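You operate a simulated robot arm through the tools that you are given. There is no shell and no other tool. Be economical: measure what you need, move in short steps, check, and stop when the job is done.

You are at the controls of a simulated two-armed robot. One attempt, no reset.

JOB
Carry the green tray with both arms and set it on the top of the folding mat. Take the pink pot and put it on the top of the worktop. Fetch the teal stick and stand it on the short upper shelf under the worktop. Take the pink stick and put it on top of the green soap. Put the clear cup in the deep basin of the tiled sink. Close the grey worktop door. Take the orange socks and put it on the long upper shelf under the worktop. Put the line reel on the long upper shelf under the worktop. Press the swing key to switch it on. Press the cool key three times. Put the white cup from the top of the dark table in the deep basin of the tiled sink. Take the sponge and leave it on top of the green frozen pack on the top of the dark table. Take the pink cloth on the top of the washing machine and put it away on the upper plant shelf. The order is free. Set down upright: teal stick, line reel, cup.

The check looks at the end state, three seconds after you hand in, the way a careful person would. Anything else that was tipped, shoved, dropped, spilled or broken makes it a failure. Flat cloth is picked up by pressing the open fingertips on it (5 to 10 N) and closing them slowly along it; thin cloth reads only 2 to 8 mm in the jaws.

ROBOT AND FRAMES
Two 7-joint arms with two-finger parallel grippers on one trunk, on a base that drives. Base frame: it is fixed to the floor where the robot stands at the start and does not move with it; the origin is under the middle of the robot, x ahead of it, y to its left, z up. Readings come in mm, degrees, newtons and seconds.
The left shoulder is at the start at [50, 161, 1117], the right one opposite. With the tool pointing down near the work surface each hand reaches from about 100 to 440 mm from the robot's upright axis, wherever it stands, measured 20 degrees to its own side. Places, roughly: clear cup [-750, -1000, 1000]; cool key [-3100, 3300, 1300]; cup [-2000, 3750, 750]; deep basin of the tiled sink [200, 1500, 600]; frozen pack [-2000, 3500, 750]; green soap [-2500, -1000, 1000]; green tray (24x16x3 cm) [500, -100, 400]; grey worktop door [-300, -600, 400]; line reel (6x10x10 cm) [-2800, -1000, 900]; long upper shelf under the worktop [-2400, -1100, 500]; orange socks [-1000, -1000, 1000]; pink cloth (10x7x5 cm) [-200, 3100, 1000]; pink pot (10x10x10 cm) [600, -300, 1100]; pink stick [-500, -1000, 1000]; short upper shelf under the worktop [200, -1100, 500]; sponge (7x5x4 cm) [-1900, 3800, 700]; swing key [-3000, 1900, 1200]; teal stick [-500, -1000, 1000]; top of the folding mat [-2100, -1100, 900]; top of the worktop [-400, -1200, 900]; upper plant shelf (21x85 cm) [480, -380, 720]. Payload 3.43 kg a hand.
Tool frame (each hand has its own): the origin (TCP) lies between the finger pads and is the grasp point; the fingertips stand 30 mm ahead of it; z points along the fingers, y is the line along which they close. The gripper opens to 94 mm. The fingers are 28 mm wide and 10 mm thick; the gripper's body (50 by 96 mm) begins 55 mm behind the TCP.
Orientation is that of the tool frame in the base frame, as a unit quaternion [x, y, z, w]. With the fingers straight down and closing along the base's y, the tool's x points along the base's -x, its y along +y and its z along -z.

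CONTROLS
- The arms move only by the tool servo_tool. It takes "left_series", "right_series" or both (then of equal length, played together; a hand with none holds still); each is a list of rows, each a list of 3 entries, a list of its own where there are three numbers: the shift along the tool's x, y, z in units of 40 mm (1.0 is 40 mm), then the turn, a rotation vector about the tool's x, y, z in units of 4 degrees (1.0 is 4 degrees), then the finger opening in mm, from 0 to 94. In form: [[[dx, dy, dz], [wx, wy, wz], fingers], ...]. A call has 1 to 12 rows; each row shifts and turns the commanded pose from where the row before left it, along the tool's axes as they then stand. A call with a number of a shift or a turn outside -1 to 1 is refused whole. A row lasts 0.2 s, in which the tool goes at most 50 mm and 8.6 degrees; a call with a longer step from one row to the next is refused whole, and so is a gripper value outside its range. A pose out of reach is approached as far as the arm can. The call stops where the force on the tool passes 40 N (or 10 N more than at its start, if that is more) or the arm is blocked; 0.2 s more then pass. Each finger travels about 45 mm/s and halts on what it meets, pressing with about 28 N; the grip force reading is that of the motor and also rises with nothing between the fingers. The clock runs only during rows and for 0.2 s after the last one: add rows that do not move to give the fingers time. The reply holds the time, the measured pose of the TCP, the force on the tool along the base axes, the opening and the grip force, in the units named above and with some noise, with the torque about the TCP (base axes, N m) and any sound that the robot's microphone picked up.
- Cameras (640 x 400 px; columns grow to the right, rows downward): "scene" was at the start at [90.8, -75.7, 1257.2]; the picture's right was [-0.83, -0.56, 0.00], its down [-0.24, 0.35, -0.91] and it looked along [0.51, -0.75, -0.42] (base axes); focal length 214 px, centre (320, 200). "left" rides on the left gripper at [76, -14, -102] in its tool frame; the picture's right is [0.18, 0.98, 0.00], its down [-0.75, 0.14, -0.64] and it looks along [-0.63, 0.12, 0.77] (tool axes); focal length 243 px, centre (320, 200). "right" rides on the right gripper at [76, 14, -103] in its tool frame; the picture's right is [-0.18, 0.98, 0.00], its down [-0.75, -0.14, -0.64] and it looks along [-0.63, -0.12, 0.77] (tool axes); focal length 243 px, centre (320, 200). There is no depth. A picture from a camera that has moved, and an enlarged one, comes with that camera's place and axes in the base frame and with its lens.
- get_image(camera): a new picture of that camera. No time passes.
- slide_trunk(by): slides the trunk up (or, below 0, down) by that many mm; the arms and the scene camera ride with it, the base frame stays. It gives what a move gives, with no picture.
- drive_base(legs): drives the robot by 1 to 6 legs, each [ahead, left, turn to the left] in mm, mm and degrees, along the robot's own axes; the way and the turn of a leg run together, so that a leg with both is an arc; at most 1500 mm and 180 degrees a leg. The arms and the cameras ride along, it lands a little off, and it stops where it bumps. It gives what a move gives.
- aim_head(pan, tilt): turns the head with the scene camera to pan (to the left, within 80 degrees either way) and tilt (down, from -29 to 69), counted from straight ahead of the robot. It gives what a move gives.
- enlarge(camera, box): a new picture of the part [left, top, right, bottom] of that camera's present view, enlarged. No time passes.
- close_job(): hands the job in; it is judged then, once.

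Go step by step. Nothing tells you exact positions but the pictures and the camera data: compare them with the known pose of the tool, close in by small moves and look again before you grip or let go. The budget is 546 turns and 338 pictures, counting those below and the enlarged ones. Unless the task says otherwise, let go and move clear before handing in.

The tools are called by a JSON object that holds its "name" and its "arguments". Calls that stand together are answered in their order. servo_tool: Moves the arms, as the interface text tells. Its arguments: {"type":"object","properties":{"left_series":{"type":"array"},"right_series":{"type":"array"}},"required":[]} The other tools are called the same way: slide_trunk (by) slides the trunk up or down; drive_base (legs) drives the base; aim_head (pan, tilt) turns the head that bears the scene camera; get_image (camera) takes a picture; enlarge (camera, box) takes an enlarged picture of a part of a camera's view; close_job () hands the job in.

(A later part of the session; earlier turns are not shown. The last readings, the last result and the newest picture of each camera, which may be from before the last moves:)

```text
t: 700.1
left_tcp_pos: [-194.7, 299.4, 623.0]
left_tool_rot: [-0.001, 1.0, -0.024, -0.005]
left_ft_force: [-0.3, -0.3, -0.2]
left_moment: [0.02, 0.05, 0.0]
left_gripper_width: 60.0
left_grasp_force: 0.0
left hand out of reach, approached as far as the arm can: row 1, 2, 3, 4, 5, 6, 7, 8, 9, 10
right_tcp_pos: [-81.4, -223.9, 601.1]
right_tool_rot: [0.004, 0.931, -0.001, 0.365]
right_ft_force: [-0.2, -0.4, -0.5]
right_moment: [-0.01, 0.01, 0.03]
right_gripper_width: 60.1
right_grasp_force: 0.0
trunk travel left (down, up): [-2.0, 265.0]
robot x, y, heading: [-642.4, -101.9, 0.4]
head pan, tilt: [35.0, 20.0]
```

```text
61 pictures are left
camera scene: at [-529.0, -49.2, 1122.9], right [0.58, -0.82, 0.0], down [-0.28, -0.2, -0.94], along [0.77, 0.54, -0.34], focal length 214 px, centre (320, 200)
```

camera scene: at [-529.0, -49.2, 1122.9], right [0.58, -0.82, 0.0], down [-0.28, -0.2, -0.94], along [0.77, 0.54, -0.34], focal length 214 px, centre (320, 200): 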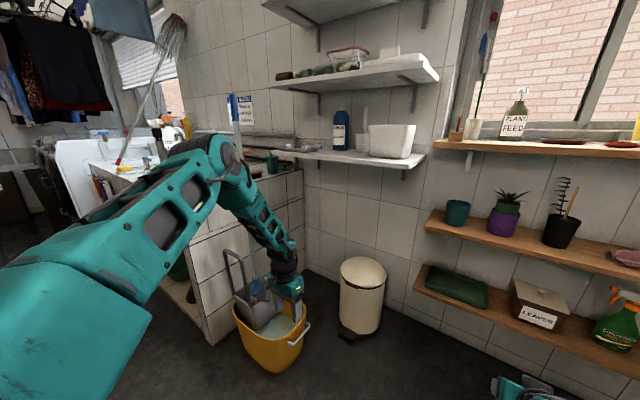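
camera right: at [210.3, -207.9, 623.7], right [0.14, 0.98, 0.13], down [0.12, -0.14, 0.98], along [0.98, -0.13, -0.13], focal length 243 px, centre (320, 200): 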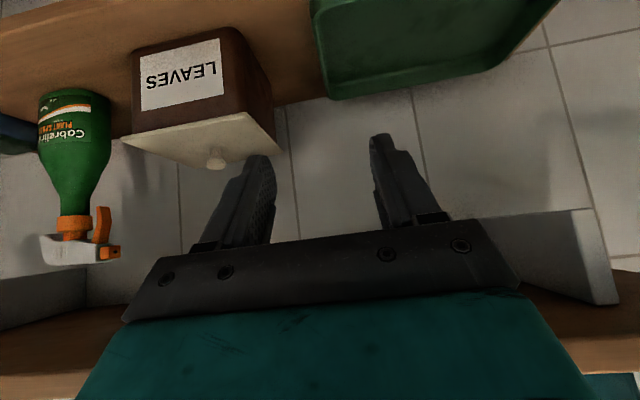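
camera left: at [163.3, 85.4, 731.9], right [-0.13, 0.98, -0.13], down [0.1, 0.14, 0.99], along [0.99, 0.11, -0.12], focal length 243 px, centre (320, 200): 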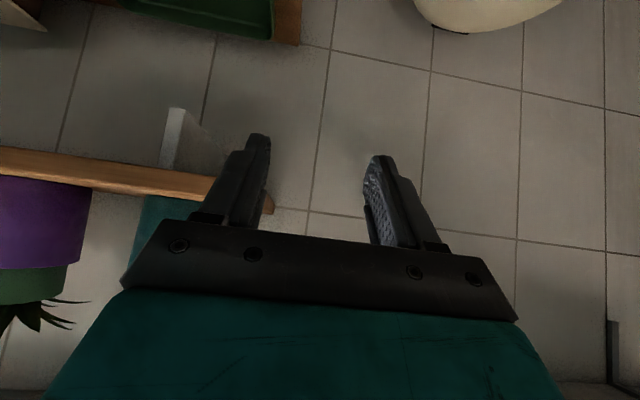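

{"name": "servo_tool", "arguments": {"left_series": [[[0.82, 0.78, 0.2], [0, 0, 0], 60], [[0.82, 0.78, 0.2], [0, 0, 0], 60], [[0.82, 0.78, 0.2], [0, 0, 0], 60], [[0.82, 0.78, 0.2], [0, 0, 0], 60], [[0.82, 0.78, 0.2], [0, 0, 0], 60], [[0.82, 0.78, 0.2], [0, 0, 0], 60], [[0.82, 0.78, 0.2], [0, 0, 0], 60], [[0, 0, 0], [0, 0, 1], 60], [[0, 0, 0], [0, 0, 1], 60], [[0, 0, 0], [0, 0, 1], 60], [[0, 0, 0], [0, 0, 1], 60], [[0, 0, 0], [0, 0, 1], 60]]}}

{"name": "servo_tool", "arguments": {"left_series": [[[0, 0, 0], [0, 0, 1], 60], [[0, 0, 0], [0, 0, 1], 60], [[0, 0, 0], [0, 0, 1], 60], [[0, 0, 0], [0, 0, 1], 60], [[0, 0, 0], [0, 0, 1], 60], [[0, 0, 0], [0, 0, 1], 60], [[0, 0, 0], [0, 0, 1], 60], [[0, 0, 0], [0, 0, 1], 60], [[0, 0, 0], [0, 0, 1], 60], [[0, 0, 0], [0, 0, 1], 60], [[0, 0, 0], [0, 0, 1], 60], [[0, 0, 0], [0, 0, 1], 60]]}}

{"name": "servo_tool", "arguments": {"left_series": [[[0, 0, 0], [0, 0, 1], 60], [[0, 0, 0], [0, 0, 1], 60], [[0, 0, 0], [0, 0, 1], 60], [[0, 0, 0], [0, 0, 1], 60], [[0, 0, 0], [0, 0, 1], 60], [[0, 0, 0], [0, 0, 1], 60], [[0, 0, 0], [0, 0, 1], 60], [[0, 0, 0], [0, 0, 1], 60], [[0, 0, 0], [0, 0, 1], 60], [[0, 0, 0], [0, 0, 1], 60], [[0, 0, 0], [0, 0, 1], 60], [[0, 0, 0], [0, 0, 1], 60]]}}

{"name": "get_image", "arguments": {"camera": "scene"}}

```text
t: 702.7
left_tcp_pos: [-425.4, 513.5, 557.6]
left_tool_rot: [0.173, 0.985, -0.022, -0.001]
left_ft_force: [-0.7, 0.0, -0.4]
left_moment: [0.0, 0.01, -0.01]
left_gripper_width: 60.2
left_grasp_force: 0.1
right_tcp_pos: [-81.6, -222.6, 600.2]
right_tool_rot: [0.004, 0.931, 0.0, 0.365]
right_ft_force: [-0.6, -0.1, 0.4]
right_moment: [0.0, -0.01, -0.01]
right_gripper_width: 60.0
right_grasp_force: 0.0
trunk travel left (down, up): [-2.0, 265.0]
robot x, y, heading: [-646.4, -106.1, 0.2]
head pan, tilt: [35.0, 20.0]
```

```text
t: 705.3
left_tcp_pos: [-426.6, 513.1, 559.1]
left_tool_rot: [0.559, 0.829, -0.021, 0.007]
left_ft_force: [-0.4, 0.8, -0.4]
left_moment: [0.0, 0.0, 0.02]
left_gripper_width: 59.9
left_grasp_force: 0.0
right_tcp_pos: [-81.0, -222.6, 600.1]
right_tool_rot: [0.004, 0.931, -0.001, 0.365]
right_ft_force: [0.4, 0.3, 0.4]
right_moment: [-0.01, 0.04, 0.04]
right_gripper_width: 60.0
right_grasp_force: 0.1
trunk travel left (down, up): [-2.0, 265.0]
robot x, y, heading: [-640.3, -98.2, 0.1]
head pan, tilt: [35.0, 20.0]
```

```text
t: 707.9
left_tcp_pos: [-425.8, 514.6, 559.2]
left_tool_rot: [0.847, 0.531, -0.016, 0.015]
left_ft_force: [-0.1, -0.1, -0.2]
left_moment: [0.01, -0.01, -0.01]
left_gripper_width: 59.8
left_grasp_force: 0.1
right_tcp_pos: [-81.5, -223.0, 598.6]
right_tool_rot: [0.004, 0.931, -0.001, 0.365]
right_ft_force: [1.0, 0.4, 0.0]
right_moment: [0.03, 0.01, 0.0]
right_gripper_width: 60.1
right_grasp_force: 0.0
trunk travel left (down, up): [-2.0, 265.0]
robot x, y, heading: [-645.3, -103.8, 0.0]
head pan, tilt: [35.0, 20.0]
```

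```text
60 pictures are left
camera scene: at [-529.0, -49.2, 1122.9], right [0.58, -0.82, 0.0], down [-0.28, -0.2, -0.94], along [0.77, 0.54, -0.34], focal length 214 px, centre (320, 200)
```

scene: 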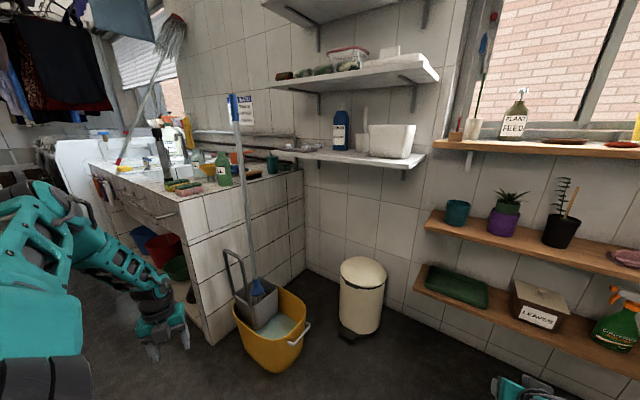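

{"name": "servo_tool", "arguments": {"left_series": [[[-0.37, 0.95, 0], [0, 0, 0], 60], [[-0.37, 0.95, 0], [0, 0, 0], 60], [[-0.37, 0.95, 0], [0, 0, 0], 60], [[-0.37, 0.95, 0], [0, 0, 0], 60], [[-0.37, 0.95, 0], [0, 0, 0], 60], [[-0.37, 0.95, 0], [0, 0, 0], 60], [[-0.37, 0.95, 0], [0, 0, 0], 60], [[-0.37, 0.95, 0], [0, 0, 0], 60], [[-0.37, 0.95, 0], [0, 0, 0], 60], [[-0.37, 0.95, 0], [0, 0, 0], 60], [[0, 0, 0], [0, 0, 0], 60]]}}

{"name": "get_image", "arguments": {"camera": "scene"}}

```text
t: 710.3
left_tcp_pos: [-204.2, 314.9, 617.2]
left_tool_rot: [0.847, 0.532, -0.014, 0.015]
left_ft_force: [0.6, 0.7, 0.2]
left_moment: [0.0, 0.01, 0.02]
left_gripper_width: 59.6
left_grasp_force: 0.1
left hand out of reach, approached as far as the arm can: row 5, 6, 7, 8, 9, 10
right_tcp_pos: [-80.7, -223.4, 599.7]
right_tool_rot: [0.004, 0.931, -0.001, 0.365]
right_ft_force: [-0.4, -0.4, -0.4]
right_moment: [0.02, 0.01, -0.04]
right_gripper_width: 60.0
right_grasp_force: 0.2
trunk travel left (down, up): [-2.0, 265.0]
robot x, y, heading: [-643.4, -104.9, -0.1]
head pan, tilt: [35.0, 20.0]
```

```text
59 pictures are left
camera scene: at [-529.0, -49.3, 1122.9], right [0.58, -0.82, 0.0], down [-0.28, -0.2, -0.94], along [0.77, 0.54, -0.34], focal length 214 px, centre (320, 200)
```

scene: 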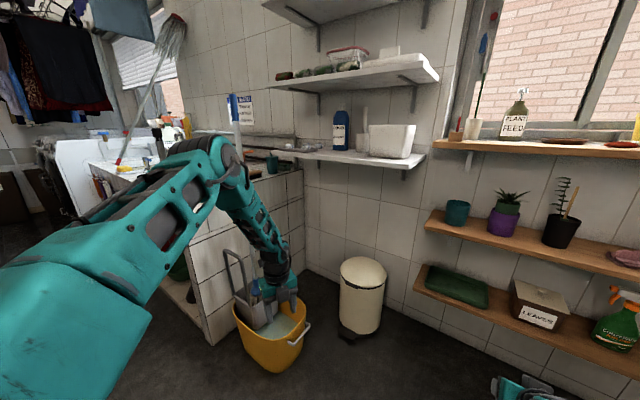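

{"name": "servo_tool", "arguments": {"left_series": [[[0.26, -0.89, 0.19], [0, 0, 0], 60], [[0.26, -0.89, 0.19], [0, 0, 0], 60], [[0.26, -0.89, 0.19], [0, 0, 0], 60], [[0.26, -0.89, 0.19], [0, 0, 0], 60], [[0.26, -0.89, 0.19], [0, 0, 0], 60], [[0.26, -0.89, 0.19], [0, 0, 0], 60], [[0.26, -0.89, 0.19], [0, 0, 0], 60], [[0.26, -0.89, 0.19], [0, 0, 0], 60], [[-0.86, -0.42, 0.23], [0, 0, 0], 60], [[-0.86, -0.42, 0.23], [0, 0, 0], 60], [[-0.86, -0.42, 0.23], [0, 0, 0], 60], [[-0.86, -0.42, 0.23], [0, 0, 0], 60]]}}

{"name": "aim_head", "arguments": {"pan": 70, "tilt": 35}}

{"name": "get_image", "arguments": {"camera": "scene"}}

```text
t: 712.9
left_tcp_pos: [-547.6, 414.3, 517.3]
left_tool_rot: [0.847, 0.532, -0.016, 0.015]
left_ft_force: [-0.1, -0.5, -0.5]
left_moment: [0.02, 0.02, -0.01]
left_gripper_width: 59.9
left_grasp_force: 0.0
right_tcp_pos: [-81.6, -223.7, 600.1]
right_tool_rot: [0.004, 0.931, -0.001, 0.365]
right_ft_force: [0.2, -0.2, -0.8]
right_moment: [0.02, -0.01, 0.01]
right_gripper_width: 59.8
right_grasp_force: 0.0
trunk travel left (down, up): [-2.0, 265.0]
robot x, y, heading: [-638.5, -98.9, 0.4]
head pan, tilt: [35.0, 20.0]
```

```text
t: 713.9
left_tcp_pos: [-548.2, 414.7, 519.6]
left_tool_rot: [0.847, 0.531, -0.016, 0.015]
left_ft_force: [-0.3, -0.5, -0.1]
left_moment: [0.0, -0.01, -0.01]
left_gripper_width: 60.2
left_grasp_force: 0.0
right_tcp_pos: [-80.1, -223.0, 599.4]
right_tool_rot: [0.003, 0.931, 0.0, 0.364]
right_ft_force: [-0.3, -0.7, -0.3]
right_moment: [-0.05, -0.01, -0.02]
right_gripper_width: 60.0
right_grasp_force: 0.1
trunk travel left (down, up): [-2.0, 265.0]
robot x, y, heading: [-644.4, -101.6, 0.3]
head pan, tilt: [70.0, 35.0]
```

```text
58 pictures are left
camera scene: at [-575.2, -20.0, 1099.1], right [0.94, -0.34, 0.0], down [-0.2, -0.54, -0.82], along [0.28, 0.77, -0.57], focal length 214 px, centre (320, 200)
```

scene: 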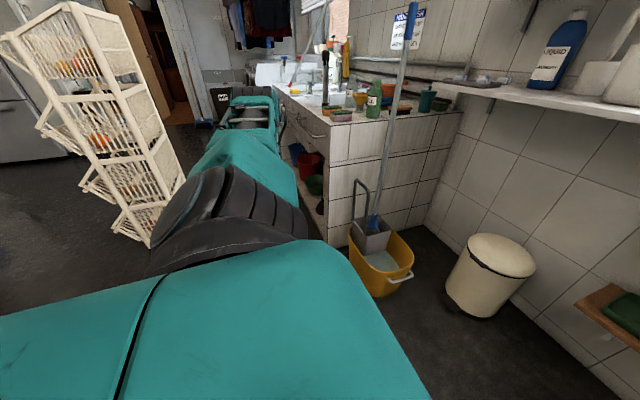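

{"name": "servo_tool", "arguments": {"left_series": [[[0, 0, 0.95], [0, 0, 0], 60], [[0, 0, 0.95], [0, 0, 0], 60], [[0, 0, 0.95], [0, 0, 0], 60], [[0, 0, 0.95], [0, 0, 0], 60], [[0, 0, 0], [0, 0, 0], 60]]}}

{"name": "get_image", "arguments": {"camera": "scene"}}

```text
t: 715.1
left_tcp_pos: [-547.7, 411.7, 415.8]
left_tool_rot: [0.847, 0.531, -0.017, 0.014]
left_ft_force: [0.1, 0.3, 0.3]
left_moment: [0.0, 0.01, 0.02]
left_gripper_width: 59.9
left_grasp_force: 0.1
left hand out of reach, approached as far as the arm can: row 1, 2, 3
right_tcp_pos: [-81.4, -222.8, 600.3]
right_tool_rot: [0.003, 0.931, 0.0, 0.365]
right_ft_force: [0.1, 0.6, 0.2]
right_moment: [-0.03, 0.01, 0.0]
right_gripper_width: 59.9
right_grasp_force: 0.1
trunk travel left (down, up): [-2.0, 265.0]
robot x, y, heading: [-638.4, -100.4, 0.1]
head pan, tilt: [70.0, 35.0]
```

```text
57 pictures are left
camera scene: at [-575.2, -19.9, 1099.0], right [0.94, -0.34, 0.0], down [-0.19, -0.54, -0.82], along [0.28, 0.77, -0.57], focal length 214 px, centre (320, 200)
```

scene: 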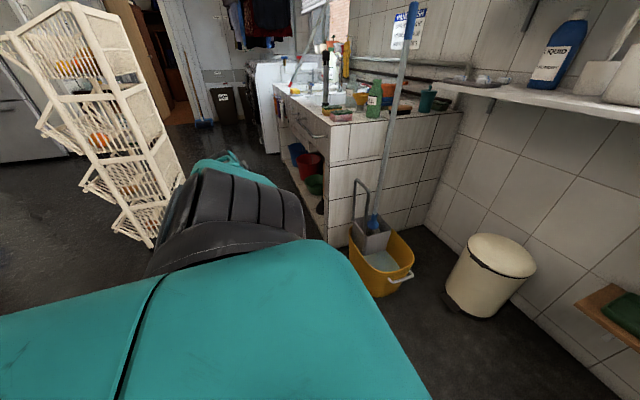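

The elbow dropped: that unlocked the low branch. Now swing the hand forward at low height.

{"name": "servo_tool", "arguments": {"left_series": [[[0.22, 0.92, 0], [0, 0, 0], 60], [[0.22, 0.92, 0], [0, 0, 0], 60], [[0.22, 0.92, 0], [0, 0, 0], 60], [[0.22, 0.92, 0], [0, 0, 0], 60], [[-0.12, 0.89, -0.15], [0, 0, 0], 60], [[-0.12, 0.89, -0.15], [0, 0, 0], 60], [[-0.12, 0.89, -0.15], [0, 0, 0], 60], [[-0.12, 0.89, -0.15], [0, 0, 0], 60], [[-0.12, 0.89, -0.15], [0, 0, 0], 60], [[0, 0, 0], [0, 0, 0], 60]]}}

{"name": "servo_tool", "arguments": {"left_series": [[[-0.5, 0.8, -0.25], [0, 0, 0], 60], [[-0.5, 0.8, -0.25], [0, 0, 0], 60], [[-0.5, 0.8, -0.25], [0, 0, 0], 60], [[-0.5, 0.8, -0.25], [0, 0, 0], 60], [[-0.5, 0.8, -0.25], [0, 0, 0], 60], [[0, 0, 0], [0, 0, -1], 60], [[0, 0, 0], [0, 0, -1], 60], [[0, 0, 0], [0, 0, -1], 60], [[0, 0, 0], [0, 0, -1], 60], [[0, 0, 0], [0, 0, -1], 60], [[0, 0, 0], [0, 0, -1], 60], [[0, 0, 0], [0, 0, -1], 60]]}}

{"name": "aim_head", "arguments": {"pan": 20, "tilt": 35}}

{"name": "get_image", "arguments": {"camera": "scene"}}

```text
t: 717.3
left_tcp_pos: [-246.5, 281.7, 453.1]
left_tool_rot: [0.847, 0.532, -0.016, 0.015]
left_ft_force: [-0.4, 0.2, -0.7]
left_moment: [-0.01, 0.02, -0.02]
left_gripper_width: 60.0
left_grasp_force: 0.1
right_tcp_pos: [-80.7, -222.7, 600.0]
right_tool_rot: [0.004, 0.931, -0.002, 0.365]
right_ft_force: [0.2, -0.1, 0.3]
right_moment: [0.01, 0.0, 0.0]
right_gripper_width: 59.9
right_grasp_force: 0.0
trunk travel left (down, up): [-2.0, 265.0]
robot x, y, heading: [-644.3, -102.4, -0.0]
head pan, tilt: [70.0, 35.0]
```

```text
t: 719.9
left_tcp_pos: [-146.2, 124.7, 504.9]
left_tool_rot: [0.693, 0.721, -0.02, 0.01]
left_ft_force: [-0.2, 0.8, 0.0]
left_moment: [-0.01, -0.02, 0.01]
left_gripper_width: 59.8
left_grasp_force: 0.1
right_tcp_pos: [-80.6, -223.3, 599.4]
right_tool_rot: [0.003, 0.931, -0.001, 0.364]
right_ft_force: [0.2, 0.2, 0.1]
right_moment: [0.0, -0.03, 0.01]
right_gripper_width: 59.9
right_grasp_force: 0.1
trunk travel left (down, up): [-2.0, 265.0]
robot x, y, heading: [-641.8, -104.9, 0.3]
head pan, tilt: [70.0, 35.0]
```

```text
t: 721.1
left_tcp_pos: [-144.8, 125.2, 505.6]
left_tool_rot: [0.693, 0.72, -0.018, 0.012]
left_ft_force: [-0.3, -0.2, 0.0]
left_moment: [0.02, 0.0, 0.03]
left_gripper_width: 59.9
left_grasp_force: 0.1
right_tcp_pos: [-80.2, -222.9, 600.4]
right_tool_rot: [0.004, 0.931, -0.001, 0.364]
right_ft_force: [-0.3, -0.1, 0.8]
right_moment: [-0.02, -0.01, -0.02]
right_gripper_width: 60.0
right_grasp_force: 0.0
trunk travel left (down, up): [-2.0, 265.0]
robot x, y, heading: [-643.4, -105.4, 0.1]
head pan, tilt: [20.0, 35.0]
```

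```text
56 pictures are left
camera scene: at [-522.5, -72.5, 1099.1], right [0.35, -0.94, 0.0], down [-0.54, -0.2, -0.82], along [0.77, 0.28, -0.57], focal length 214 px, centre (320, 200)
```

scene: 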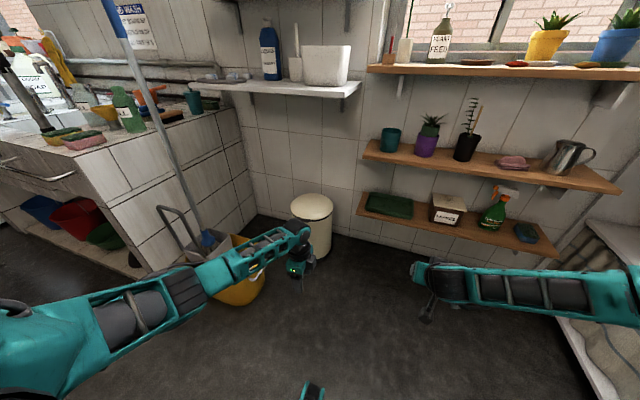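

The left arm is now low and free. Restore its standard roll and tilt it 44°.

{"name": "servo_tool", "arguments": {"left_series": [[[0, 0, 0], [0, 0, -1], 60], [[0, 0, 0], [0, 0, -1], 60], [[0, 0, 0], [0, 0, -1], 60], [[0, 0, 0], [0, 0, -1], 60], [[0, 0, 0], [0, 0, -1], 60], [[0, 0, 0], [0, 0, -1], 60], [[0, 0, 0], [0, 0, -1], 60], [[0, 0, 0], [0, 0, -1], 60], [[0, 0, 0], [0, 0, -1], 60], [[0, 0, 0], [0, 0, -1], 60], [[0, 0, 0], [0, 0, -1], 60], [[0, 0, 0], [0, 0, -1], 60]]}}

{"name": "servo_tool", "arguments": {"left_series": [[[0, 0, -0.3], [0, 0, -1], 60], [[0, 0, -0.3], [0, 0, -1], 60], [[0, 0, -0.3], [0, 0, -1], 60], [[0, 0, -0.3], [0, 0, -1], 60], [[0, 0, -0.3], [0, 0, -1], 60], [[0, 0, 0], [0, 0, -1], 60], [[0, 0, 0], [0, 0, -1], 60], [[0, 0, 0], [0, 0, -1], 60], [[0, 0, 0], [0, 0, -1], 60], [[0, 0, 0], [0, 0, -1], 60], [[0, 0, 0], [0, -1, 0], 60], [[0, 0, 0], [0, -1, 0], 60]]}}

{"name": "servo_tool", "arguments": {"left_series": [[[-0.4, 0, 0], [0, -1, 0], 60], [[-0.4, 0, 0], [0, -1, 0], 60], [[-0.4, 0, 0], [0, -1, 0], 60], [[-0.4, 0, 0], [0, -1, 0], 60], [[0, 0, 0], [0, -1, 0], 60], [[0, 0, 0], [0, -1, 0], 60], [[0, 0, 0], [0, -1, 0], 60], [[0, 0, 0], [0, -1, 0], 60], [[0, 0, 0], [0, -1, 0], 60], [[0, 0, 0], [0, 0, 0], 60]]}}

```text
t: 723.7
left_tcp_pos: [-147.1, 125.7, 505.4]
left_tool_rot: [0.339, 0.94, -0.021, 0.002]
left_ft_force: [-0.4, 0.3, -0.2]
left_moment: [-0.02, 0.0, 0.01]
left_gripper_width: 60.0
left_grasp_force: 0.1
right_tcp_pos: [-79.9, -222.4, 599.7]
right_tool_rot: [0.004, 0.931, -0.001, 0.365]
right_ft_force: [-1.0, -1.1, -0.3]
right_moment: [0.04, -0.01, -0.01]
right_gripper_width: 59.8
right_grasp_force: 0.1
trunk travel left (down, up): [-2.0, 265.0]
robot x, y, heading: [-645.0, -101.3, 0.3]
head pan, tilt: [20.0, 35.0]
```

```text
t: 726.3
left_tcp_pos: [-146.7, 128.2, 564.7]
left_tool_rot: [-0.004, 0.998, -0.021, 0.065]
left_ft_force: [-0.2, 0.4, 0.5]
left_moment: [0.01, -0.02, -0.04]
left_gripper_width: 60.1
left_grasp_force: 0.1
right_tcp_pos: [-80.9, -223.0, 601.4]
right_tool_rot: [0.003, 0.931, 0.0, 0.365]
right_ft_force: [0.5, 0.5, 0.0]
right_moment: [0.0, 0.01, -0.01]
right_gripper_width: 59.9
right_grasp_force: 0.1
trunk travel left (down, up): [-2.0, 265.0]
robot x, y, heading: [-646.0, -105.1, 0.2]
head pan, tilt: [20.0, 35.0]
```

```text
t: 728.5
left_tcp_pos: [-84.5, 127.9, 581.0]
left_tool_rot: [-0.01, 0.929, -0.018, 0.37]
left_ft_force: [0.1, 0.3, 0.5]
left_moment: [-0.03, -0.01, 0.01]
left_gripper_width: 59.7
left_grasp_force: 0.0
right_tcp_pos: [-79.5, -222.4, 600.0]
right_tool_rot: [0.003, 0.931, 0.0, 0.365]
right_ft_force: [0.1, 1.3, 0.6]
right_moment: [0.0, -0.02, 0.03]
right_gripper_width: 60.3
right_grasp_force: 0.0
trunk travel left (down, up): [-2.0, 265.0]
robot x, y, heading: [-639.3, -103.4, 0.3]
head pan, tilt: [20.0, 35.0]
```

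{"name": "servo_tool", "arguments": {"left_series": [[[-0.15, -0.75, -0.1], [0, 0, 0], 60], [[-0.15, -0.75, -0.1], [0, 0, 0], 60], [[0, -0.75, 0], [0, 0, 0], 60], [[0, -0.7, 0], [0, 0, 0], 60], [[0, 0, 0], [0, 0, 0], 60]]}}

{"name": "drive_base", "arguments": {"legs": [[390, 0, -0.3]]}}

{"name": "get_image", "arguments": {"camera": "left"}}

{"name": "get_image", "arguments": {"camera": "right"}}

```text
t: 729.7
left_tcp_pos: [-79.9, 9.5, 599.0]
left_tool_rot: [-0.008, 0.929, -0.02, 0.369]
left_ft_force: [0.2, 0.9, 0.3]
left_moment: [0.04, 0.0, -0.02]
left_gripper_width: 60.0
left_grasp_force: 0.0
right_tcp_pos: [-79.9, -223.4, 599.5]
right_tool_rot: [0.004, 0.931, -0.001, 0.365]
right_ft_force: [-0.2, -0.2, -0.5]
right_moment: [-0.02, 0.01, 0.02]
right_gripper_width: 60.0
right_grasp_force: 0.1
trunk travel left (down, up): [-2.0, 265.0]
robot x, y, heading: [-646.2, -101.8, 0.3]
head pan, tilt: [20.0, 35.0]
```

```text
t: 732.1
left_tcp_pos: [306.1, 2.8, 599.1]
left_tool_rot: [-0.005, 0.929, -0.022, 0.37]
left_ft_force: [0.2, -1.1, 0.1]
left_moment: [0.01, 0.02, 0.03]
left_gripper_width: 59.7
left_grasp_force: 0.1
right_tcp_pos: [304.5, -228.5, 599.2]
right_tool_rot: [0.008, 0.931, -0.002, 0.364]
right_ft_force: [0.3, 0.4, 0.0]
right_moment: [-0.01, 0.0, 0.01]
right_gripper_width: 60.1
right_grasp_force: 0.1
trunk travel left (down, up): [-2.0, 265.0]
robot x, y, heading: [-261.3, -105.4, -0.4]
head pan, tilt: [20.0, 35.0]
```

```text
55 pictures are left
camera left: at [179.7, -8.5, 620.5], right [-0.13, 0.98, -0.17], down [0.11, 0.18, 0.98], along [0.99, 0.11, -0.13], focal length 243 px, centre (320, 200)
```

left: 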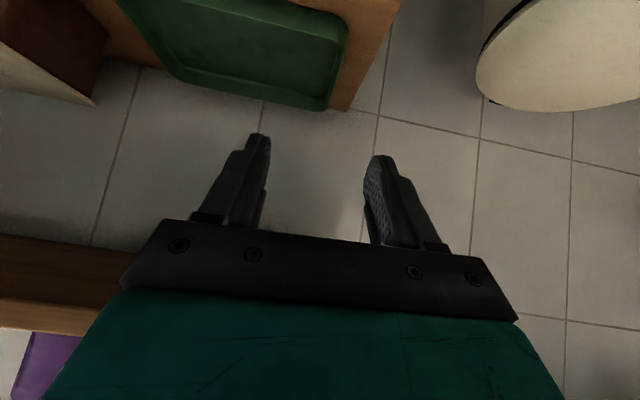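

```text
54 pictures are left
camera right: at [177.2, -212.3, 623.8], right [0.15, 0.98, 0.13], down [0.11, -0.14, 0.98], along [0.98, -0.13, -0.13], focal length 243 px, centre (320, 200)
```

right: 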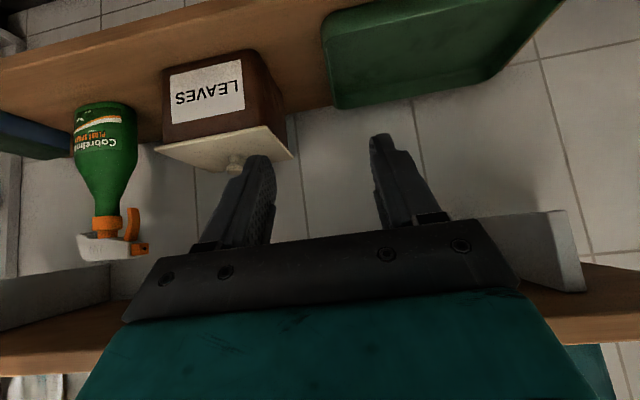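

Both hands look good; the tray is at y -221…14, x ≈372–530. Drive in 90 mm, align laterally and descend part way.

{"name": "drive_base", "arguments": {"legs": [[90, 0, 0.4]]}}

{"name": "servo_tool", "arguments": {"left_series": [[[0, 0.22, 0], [0, 0, 0], 60], [[0.43, 0, 0.95], [0, 0, 0], 60], [[0.43, 0, 0.95], [0, 0, 0], 60], [[0.43, 0, 0.95], [0, 0, 0], 60], [[0, 0, 0], [0, 0, 0], 60]], "right_series": [[[0, 0.25, 0], [0, 0, 0], 60], [[0.43, 0, 0.95], [0, 0, 0], 60], [[0.43, 0, 0.95], [0, 0, 0], 60], [[0.43, 0, 0.95], [0, 0, 0], 60], [[0, 0, 0], [0, 0, 0], 60]]}}

{"name": "get_image", "arguments": {"camera": "left"}}

{"name": "get_image", "arguments": {"camera": "right"}}

```text
t: 733.2
left_tcp_pos: [394.6, 9.2, 598.7]
left_tool_rot: [-0.009, 0.929, -0.019, 0.369]
left_ft_force: [0.7, 0.6, -0.3]
left_moment: [-0.01, 0.03, 0.02]
left_gripper_width: 59.6
left_grasp_force: 0.1
right_tcp_pos: [393.1, -226.2, 600.2]
right_tool_rot: [0.004, 0.931, -0.001, 0.365]
right_ft_force: [0.6, -0.2, -0.3]
right_moment: [0.01, -0.01, 0.0]
right_gripper_width: 60.2
right_grasp_force: 0.1
trunk travel left (down, up): [-2.0, 265.0]
robot x, y, heading: [-166.1, -101.2, 0.1]
head pan, tilt: [20.0, 35.0]
```

```text
t: 734.4
left_tcp_pos: [433.6, 13.1, 480.1]
left_tool_rot: [-0.008, 0.929, -0.02, 0.369]
left_ft_force: [-0.3, -0.5, -0.8]
left_moment: [-0.02, 0.02, -0.01]
left_gripper_width: 60.0
left_grasp_force: 0.2
right_tcp_pos: [432.5, -214.6, 481.1]
right_tool_rot: [0.005, 0.931, -0.001, 0.365]
right_ft_force: [0.4, -0.1, 0.1]
right_moment: [0.01, -0.02, -0.02]
right_gripper_width: 59.8
right_grasp_force: 0.1
trunk travel left (down, up): [-2.0, 265.0]
robot x, y, heading: [-168.4, -106.8, -0.5]
head pan, tilt: [20.0, 35.0]
```

```text
53 pictures are left
camera left: at [306.5, -1.2, 502.4], right [-0.13, 0.98, -0.17], down [0.11, 0.18, 0.98], along [0.99, 0.11, -0.13], focal length 243 px, centre (320, 200)
```

left: 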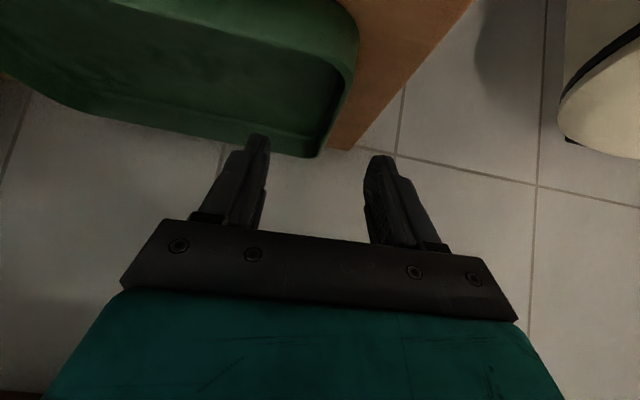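

```text
52 pictures are left
camera right: at [305.8, -198.8, 505.1], right [0.14, 0.98, 0.13], down [0.12, -0.14, 0.98], along [0.98, -0.13, -0.14], focal length 243 px, centre (320, 200)
```

right: 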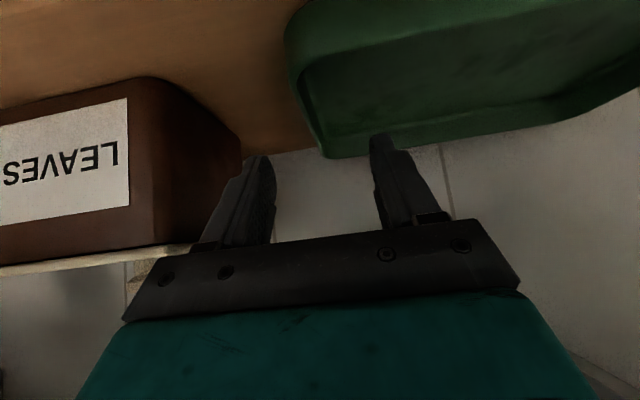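

Both rims lie between the fingers. Final descent, then close both grippers together.

{"name": "servo_tool", "arguments": {"left_series": [[[0.18, 0, 0.5], [0, 0, 0], 60], [[0.16, 0, 0.45], [0, 0, 0], 60], [[0, 0, 0], [0, 0, 0], 60]], "right_series": [[[0.18, 0, 0.5], [0, 0, 0], 60], [[0.16, 0, 0.45], [0, 0, 0], 60], [[0, 0, 0], [0, 0, 0], 60]]}}

{"name": "get_image", "arguments": {"camera": "left"}}

{"name": "get_image", "arguments": {"camera": "right"}}

```text
t: 735.2
left_tcp_pos: [449.6, 11.6, 443.4]
left_tool_rot: [-0.008, 0.929, -0.021, 0.369]
left_ft_force: [-0.1, -0.2, -0.2]
left_moment: [0.01, 0.0, -0.01]
left_gripper_width: 59.9
left_grasp_force: 0.1
right_tcp_pos: [448.5, -214.0, 444.5]
right_tool_rot: [0.005, 0.931, 0.0, 0.366]
right_ft_force: [0.1, -0.1, -0.6]
right_moment: [0.0, 0.0, 0.0]
right_gripper_width: 59.8
right_grasp_force: 0.1
trunk travel left (down, up): [-2.0, 265.0]
robot x, y, heading: [-170.7, -101.6, 0.1]
head pan, tilt: [20.0, 35.0]
```

```text
51 pictures are left
camera left: at [323.3, -2.6, 465.8], right [-0.13, 0.98, -0.17], down [0.11, 0.18, 0.98], along [0.99, 0.11, -0.13], focal length 243 px, centre (320, 200)
```

left: 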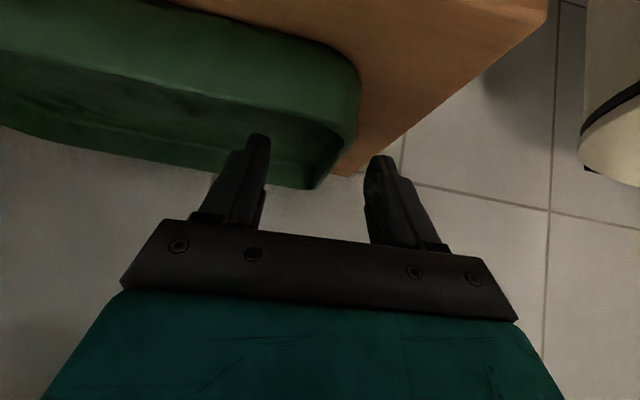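

```text
50 pictures are left
camera right: at [321.8, -198.1, 468.3], right [0.14, 0.98, 0.13], down [0.12, -0.14, 0.98], along [0.98, -0.13, -0.13], focal length 243 px, centre (320, 200)
```

right: 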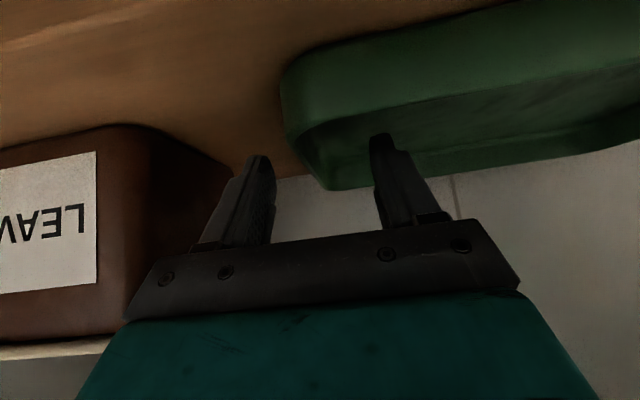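

{"name": "servo_tool", "arguments": {"left_series": [[[0.09, 0, 0.1], [0, 0, 0], 60], [[0, 0, 0], [0, 0, 0], 45], [[0, 0, 0], [0, 0, 0], 30], [[0, 0, 0], [0, 0, 0], 18], [[0, 0, 0], [0, 0, 0], 6], [[0, 0, 0], [0, 0, 0], 0], [[0, 0, 0], [0, 0, 0], 0]], "right_series": [[[0.09, 0, 0.1], [0, 0, 0], 60], [[0, 0, 0], [0, 0, 0], 45], [[0, 0, 0], [0, 0, 0], 30], [[0, 0, 0], [0, 0, 0], 18], [[0, 0, 0], [0, 0, 0], 6], [[0, 0, 0], [0, 0, 0], 0], [[0, 0, 0], [0, 0, 0], 0]]}}

{"name": "get_image", "arguments": {"camera": "right"}}

```text
t: 736.8
left_tcp_pos: [449.9, 15.1, 442.9]
left_tool_rot: [-0.009, 0.93, -0.016, 0.368]
left_ft_force: [3.2, 21.0, 0.4]
left_moment: [0.94, 0.2, 0.19]
left_gripper_width: 3.8
left_grasp_force: 28.6
left hand out of reach, approached as far as the arm can: row 1
right_tcp_pos: [447.6, -218.7, 445.6]
right_tool_rot: [0.006, 0.931, -0.006, 0.366]
right_ft_force: [-2.2, -20.5, 1.7]
right_moment: [-0.37, -0.13, 0.6]
right_gripper_width: 3.6
right_grasp_force: 27.8
right hand out of reach, approached as far as the arm can: row 1
trunk travel left (down, up): [-2.0, 265.0]
robot x, y, heading: [-167.7, -106.3, -0.2]
head pan, tilt: [20.0, 35.0]
```

```text
49 pictures are left
camera right: at [323.0, -203.6, 468.2], right [0.15, 0.98, 0.12], down [0.11, -0.14, 0.98], along [0.98, -0.14, -0.13], focal length 243 px, centre (320, 200)
```

right: 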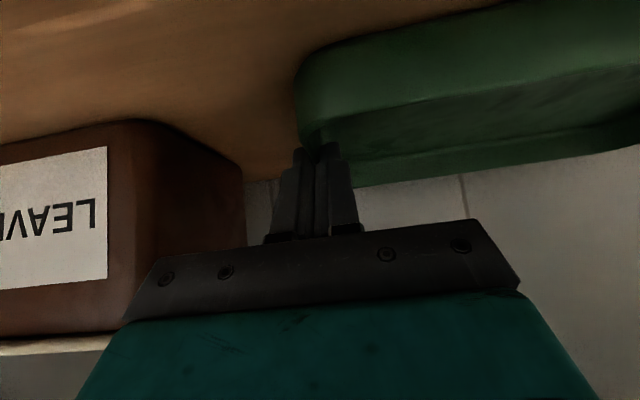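

Both rims are gripped (≈3.7 mm walls). Relax the lateral tension and lift with the trunk.

{"name": "servo_tool", "arguments": {"left_series": [[[0, 0.08, 0], [0, 0, 0], 0], [[0, 0, 0], [0, 0, 0], 0]], "right_series": [[[0, -0.1, 0], [0, 0, 0], 0], [[0, 0, 0], [0, 0, 0], 0]]}}

{"name": "slide_trunk", "arguments": {"by": 25}}

{"name": "get_image", "arguments": {"camera": "right"}}

{"name": "get_image", "arguments": {"camera": "left"}}

```text
t: 737.4
left_tcp_pos: [451.1, 15.8, 444.4]
left_tool_rot: [-0.01, 0.929, -0.017, 0.369]
left_ft_force: [3.0, 15.2, 0.4]
left_moment: [0.83, 0.01, 0.23]
left_gripper_width: 3.8
left_grasp_force: 28.0
right_tcp_pos: [447.9, -221.6, 445.8]
right_tool_rot: [0.005, 0.931, -0.003, 0.365]
right_ft_force: [-2.2, -17.0, 2.6]
right_moment: [-0.31, -0.05, 0.46]
right_gripper_width: 3.7
right_grasp_force: 28.1
trunk travel left (down, up): [-2.0, 265.0]
robot x, y, heading: [-169.3, -107.2, 0.1]
head pan, tilt: [20.0, 35.0]
```

```text
t: 738.1
left_tcp_pos: [449.3, 15.2, 468.5]
left_tool_rot: [-0.01, 0.929, -0.018, 0.369]
left_ft_force: [2.2, 14.6, -3.4]
left_moment: [0.87, 0.11, 0.1]
left_gripper_width: 4.2
left_grasp_force: 28.0
right_tcp_pos: [449.0, -220.5, 469.7]
right_tool_rot: [0.006, 0.931, -0.003, 0.365]
right_ft_force: [-2.0, -15.0, 1.3]
right_moment: [-0.31, -0.02, 0.43]
right_gripper_width: 3.6
right_grasp_force: 27.8
trunk travel left (down, up): [-27.0, 240.0]
robot x, y, heading: [-171.7, -104.1, -0.2]
head pan, tilt: [20.0, 35.0]
```

```text
48 pictures are left
camera right: at [322.4, -203.9, 493.0], right [0.15, 0.98, 0.12], down [0.12, -0.14, 0.98], along [0.98, -0.13, -0.13], focal length 243 px, centre (320, 200)
```

right: 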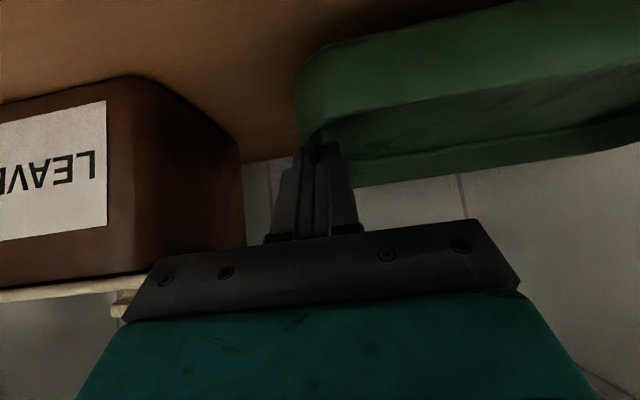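

```text
47 pictures are left
camera left: at [323.3, 2.6, 490.0], right [-0.14, 0.98, -0.17], down [0.11, 0.18, 0.98], along [0.98, 0.12, -0.13], focal length 243 px, centre (320, 200)
```

left: 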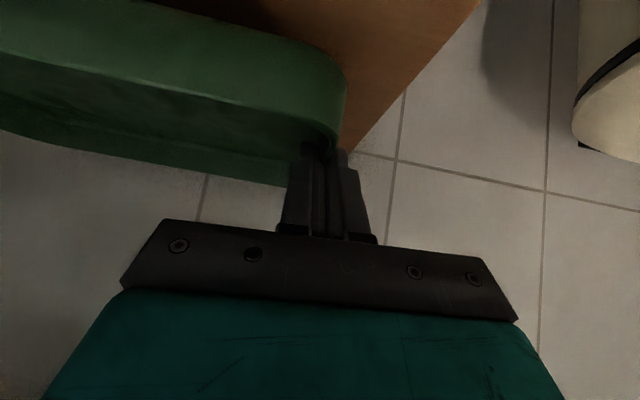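

Tray is up. Raise more, back out, and lift to carrying height.

{"name": "slide_trunk", "arguments": {"by": 40}}

{"name": "drive_base", "arguments": {"legs": [[-430, 0, 0]]}}

{"name": "slide_trunk", "arguments": {"by": 195}}

{"name": "aim_head", "arguments": {"pan": 0, "tilt": 40}}

{"name": "get_image", "arguments": {"camera": "scene"}}

```text
t: 739.0
left_tcp_pos: [450.5, 16.4, 508.4]
left_tool_rot: [-0.008, 0.929, -0.018, 0.369]
left_ft_force: [1.4, 15.9, -3.8]
left_moment: [0.84, 0.02, 0.07]
left_gripper_width: 4.0
left_grasp_force: 28.2
right_tcp_pos: [448.0, -219.7, 509.5]
right_tool_rot: [0.006, 0.931, -0.003, 0.365]
right_ft_force: [-1.7, -15.3, 1.7]
right_moment: [-0.29, 0.0, 0.41]
right_gripper_width: 3.6
right_grasp_force: 28.1
trunk travel left (down, up): [-67.0, 200.0]
robot x, y, heading: [-167.2, -107.3, -0.0]
head pan, tilt: [20.0, 35.0]
```

```text
t: 741.6
left_tcp_pos: [16.2, 10.6, 508.3]
left_tool_rot: [-0.004, 0.93, -0.02, 0.368]
left_ft_force: [2.3, 15.0, -3.5]
left_moment: [0.86, 0.0, 0.01]
left_gripper_width: 4.0
left_grasp_force: 27.4
right_tcp_pos: [10.6, -225.7, 510.0]
right_tool_rot: [0.011, 0.931, -0.005, 0.365]
right_ft_force: [-2.0, -15.8, 1.8]
right_moment: [-0.31, 0.03, 0.38]
right_gripper_width: 3.4
right_grasp_force: 28.1
trunk travel left (down, up): [-67.0, 200.0]
robot x, y, heading: [-603.9, -102.2, -0.6]
head pan, tilt: [20.0, 35.0]
```

```text
t: 743.8
left_tcp_pos: [15.4, 12.1, 703.4]
left_tool_rot: [-0.003, 0.93, -0.02, 0.368]
left_ft_force: [1.9, 0.0, -3.2]
left_moment: [0.54, 0.01, -0.21]
left_gripper_width: 3.7
left_grasp_force: 27.7
right_tcp_pos: [12.1, -224.3, 703.1]
right_tool_rot: [0.011, 0.931, -0.005, 0.365]
right_ft_force: [-1.4, -0.8, 1.7]
right_moment: [0.01, 0.05, 0.52]
right_gripper_width: 3.6
right_grasp_force: 27.7
trunk travel left (down, up): [-262.0, 5.0]
robot x, y, heading: [-602.8, -102.1, -0.6]
head pan, tilt: [20.0, 35.0]
```

```text
t: 744.6
left_tcp_pos: [16.3, 10.4, 703.6]
left_tool_rot: [-0.003, 0.929, -0.02, 0.368]
left_ft_force: [2.4, 1.0, -2.9]
left_moment: [0.56, 0.03, -0.13]
left_gripper_width: 3.9
left_grasp_force: 28.4
right_tcp_pos: [11.8, -225.9, 704.8]
right_tool_rot: [0.011, 0.931, -0.005, 0.365]
right_ft_force: [-1.6, -1.6, 1.2]
right_moment: [0.01, 0.03, 0.53]
right_gripper_width: 3.4
right_grasp_force: 28.2
trunk travel left (down, up): [-262.0, 5.0]
robot x, y, heading: [-606.7, -101.7, -0.7]
head pan, tilt: [0.0, 40.0]
```

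```text
46 pictures are left
camera scene: at [-481.3, -102.9, 1351.5], right [-0.01, -1.0, 0.0], down [-0.64, 0.01, -0.77], along [0.77, -0.01, -0.64], focal length 214 px, centre (320, 200)
```

scene: 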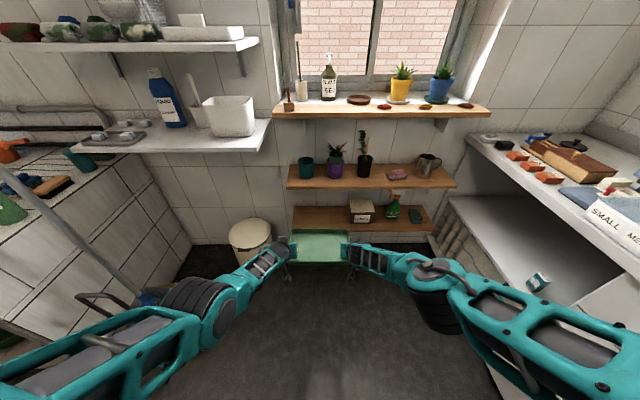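

Tray carried evenly. Raise both hands together another 260 mm.

{"name": "servo_tool", "arguments": {"left_series": [[[-0.28, 0, -0.295], [0, 0, 0], 0], [[-0.558, 0, -0.59], [0, 0, 0], 0], [[-0.558, 0, -0.59], [0, 0, 0], 0], [[-0.558, 0, -0.59], [0, 0, 0], 0], [[0, 0, 0], [0, 0, 0], 0]], "right_series": [[[-0.276, 0, -0.298], [0, 0, 0], 0], [[-0.5516, 0, -0.596], [0, 0, 0], 0], [[-0.5516, 0, -0.596], [0, 0, 0], 0], [[-0.5516, 0, -0.596], [0, 0, 0], 0], [[0, 0, 0], [0, 0, 0], 0]]}}

{"name": "get_image", "arguments": {"camera": "scene"}}

```text
t: 745.8
left_tcp_pos: [15.1, 13.6, 816.3]
left_tool_rot: [-0.003, 0.93, -0.021, 0.367]
left_ft_force: [1.3, -11.7, -2.4]
left_moment: [0.24, 0.27, -0.12]
left_gripper_width: 4.0
left_grasp_force: 27.8
right_tcp_pos: [11.6, -221.7, 818.7]
right_tool_rot: [0.009, 0.931, -0.002, 0.364]
right_ft_force: [-1.6, 11.2, 1.4]
right_moment: [0.16, -0.21, 0.62]
right_gripper_width: 3.1
right_grasp_force: 27.8
trunk travel left (down, up): [-262.0, 5.0]
robot x, y, heading: [-606.1, -104.9, -1.0]
head pan, tilt: [0.0, 40.0]
```

```text
45 pictures are left
camera scene: at [-481.2, -103.0, 1351.4], right [-0.01, -1.0, 0.0], down [-0.64, 0.01, -0.77], along [0.77, -0.01, -0.64], focal length 214 px, centre (320, 200)
```

scene: 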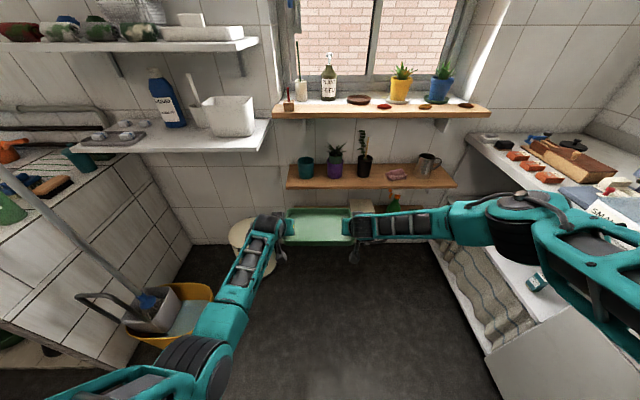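

{"name": "servo_tool", "arguments": {"left_series": [[[-0.558, 0, -0.59], [0, 0, 0], 0], [[-0.558, 0, -0.59], [0, 0, 0], 0], [[-0.558, 0, -0.59], [0, 0, 0], 0], [[-0.558, 0, -0.59], [0, 0, 0], 0], [[0, 0, 0], [0, 0, 0], 0]], "right_series": [[[-0.5516, 0, -0.596], [0, 0, 0], 0], [[-0.5516, 0, -0.596], [0, 0, 0], 0], [[-0.5516, 0, -0.596], [0, 0, 0], 0], [[-0.5516, 0, -0.596], [0, 0, 0], 0], [[0, 0, 0], [0, 0, 0], 0]]}}

{"name": "get_image", "arguments": {"camera": "scene"}}

```text
t: 747.0
left_tcp_pos: [16.4, 17.3, 945.1]
left_tool_rot: [-0.003, 0.93, -0.023, 0.368]
left_ft_force: [-1.3, -25.5, -2.0]
left_moment: [-0.05, 0.01, -0.29]
left_gripper_width: 3.7
left_grasp_force: 27.8
right_tcp_pos: [12.2, -221.6, 947.1]
right_tool_rot: [0.007, 0.931, 0.001, 0.365]
right_ft_force: [0.8, 25.1, 0.3]
right_moment: [0.43, 0.09, 0.14]
right_gripper_width: 3.4
right_grasp_force: 27.4
trunk travel left (down, up): [-262.0, 5.0]
robot x, y, heading: [-604.2, -101.5, -0.7]
head pan, tilt: [0.0, 40.0]
```

```text
44 pictures are left
camera scene: at [-481.2, -103.0, 1351.4], right [-0.01, -1.0, 0.0], down [-0.64, 0.01, -0.77], along [0.77, -0.01, -0.64], focal length 214 px, centre (320, 200)
```

scene: 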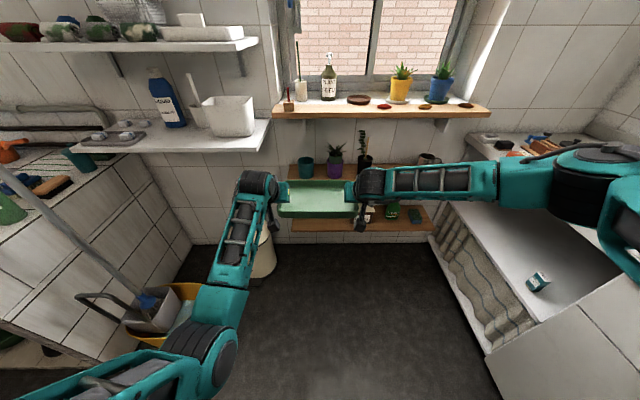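

{"name": "servo_tool", "arguments": {"left_series": [[[0, -0.07, 0], [0, 0, 0], 0], [[0, 0, 0], [0, 0, 0], 0]], "right_series": [[[0, 0.07, 0], [0, 0, 0], 0], [[0, 0, 0], [0, 0, 0], 0]]}}

{"name": "drive_base", "arguments": {"legs": [[-150, 0, 0], [0, 0, -90]]}}

{"name": "get_image", "arguments": {"camera": "scene"}}

```text
t: 747.6
left_tcp_pos: [15.2, 17.2, 946.7]
left_tool_rot: [-0.003, 0.929, -0.021, 0.369]
left_ft_force: [0.2, -17.6, -2.3]
left_moment: [0.09, 0.08, -0.29]
left_gripper_width: 3.6
left_grasp_force: 28.2
right_tcp_pos: [11.7, -221.8, 948.0]
right_tool_rot: [0.008, 0.931, -0.002, 0.364]
right_ft_force: [-0.3, 18.1, 0.4]
right_moment: [0.34, -0.04, 0.46]
right_gripper_width: 3.3
right_grasp_force: 28.1
trunk travel left (down, up): [-262.0, 5.0]
robot x, y, heading: [-605.4, -101.2, -0.8]
head pan, tilt: [0.0, 40.0]
```

```text
t: 752.9
left_tcp_pos: [-655.6, -724.4, 946.4]
left_tool_rot: [0.665, 0.65, -0.279, 0.241]
left_ft_force: [-18.4, 0.8, -1.9]
left_moment: [0.03, -0.09, -0.31]
left_gripper_width: 3.7
left_grasp_force: 27.9
right_tcp_pos: [-891.3, -712.9, 948.0]
right_tool_rot: [0.674, 0.643, -0.263, 0.252]
right_ft_force: [17.4, 0.9, 1.1]
right_moment: [0.01, -0.3, 0.45]
right_gripper_width: 3.7
right_grasp_force: 28.1
trunk travel left (down, up): [-262.0, 5.0]
robot x, y, heading: [-755.8, -97.6, -92.4]
head pan, tilt: [0.0, 40.0]
```

```text
43 pictures are left
camera scene: at [-761.6, -224.7, 1351.5], right [-1.0, 0.04, 0.0], down [0.03, 0.64, -0.77], along [-0.03, -0.77, -0.64], focal length 214 px, centre (320, 200)
```

scene: 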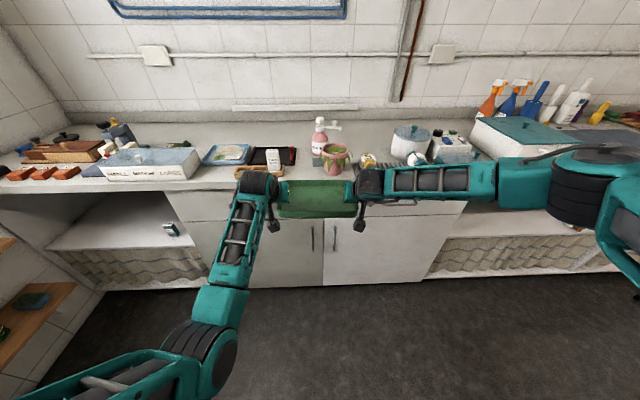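

Tray held level. Straighten heading, strafe right along the worktop to the mat, and raise a little.

{"name": "servo_tool", "arguments": {"left_series": [[[-0.45, 0, -0.47], [0, 0, 0], 0], [[-0.3, 0, -0.31], [0, 0, 0], 0], [[0, 0, 0], [0, 0, 0], 0]], "right_series": [[[-0.445, 0, -0.475], [0, 0, 0], 0], [[-0.297, 0, -0.315], [0, 0, 0], 0], [[0, 0, 0], [0, 0, 0], 0]]}}

{"name": "drive_base", "arguments": {"legs": [[0, 0, 2.4], [0, -1340, 0]]}}

{"name": "get_image", "arguments": {"camera": "scene"}}

```text
t: 753.6
left_tcp_pos: [-654.2, -724.8, 989.7]
left_tool_rot: [0.665, 0.65, -0.279, 0.24]
left_ft_force: [-5.2, 1.8, -2.4]
left_moment: [0.04, -0.38, -0.3]
left_gripper_width: 3.9
left_grasp_force: 27.7
right_tcp_pos: [-891.6, -713.2, 990.8]
right_tool_rot: [0.673, 0.643, -0.262, 0.255]
right_ft_force: [5.3, -1.4, 0.1]
right_moment: [0.01, -0.02, -0.03]
right_gripper_width: 3.4
right_grasp_force: 27.7
trunk travel left (down, up): [-262.0, 5.0]
robot x, y, heading: [-757.5, -97.2, -92.1]
head pan, tilt: [0.0, 40.0]
```

```text
t: 760.7
left_tcp_pos: [-1949.1, -731.5, 988.4]
left_tool_rot: [0.646, 0.668, -0.273, 0.248]
left_ft_force: [-16.5, 1.8, -2.9]
left_moment: [0.08, -0.12, -0.43]
left_gripper_width: 4.2
left_grasp_force: 28.1
right_tcp_pos: [-2186.1, -733.7, 990.3]
right_tool_rot: [0.654, 0.663, -0.254, 0.262]
right_ft_force: [16.1, -1.5, 0.4]
right_moment: [-0.03, -0.3, 0.06]
right_gripper_width: 3.5
right_grasp_force: 28.2
trunk travel left (down, up): [-262.0, 5.0]
robot x, y, heading: [-2088.8, -112.8, -89.1]
head pan, tilt: [0.0, 40.0]
```

```text
42 pictures are left
camera scene: at [-2085.6, -238.6, 1351.5], right [-1.0, -0.02, 0.0], down [-0.01, 0.64, -0.77], along [0.01, -0.77, -0.64], focal length 214 px, centre (320, 200)
```

scene: 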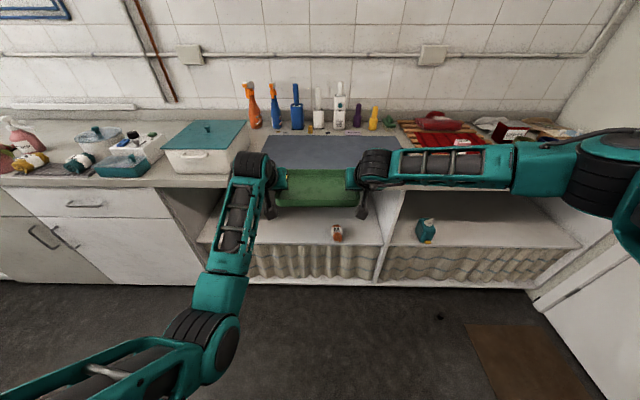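

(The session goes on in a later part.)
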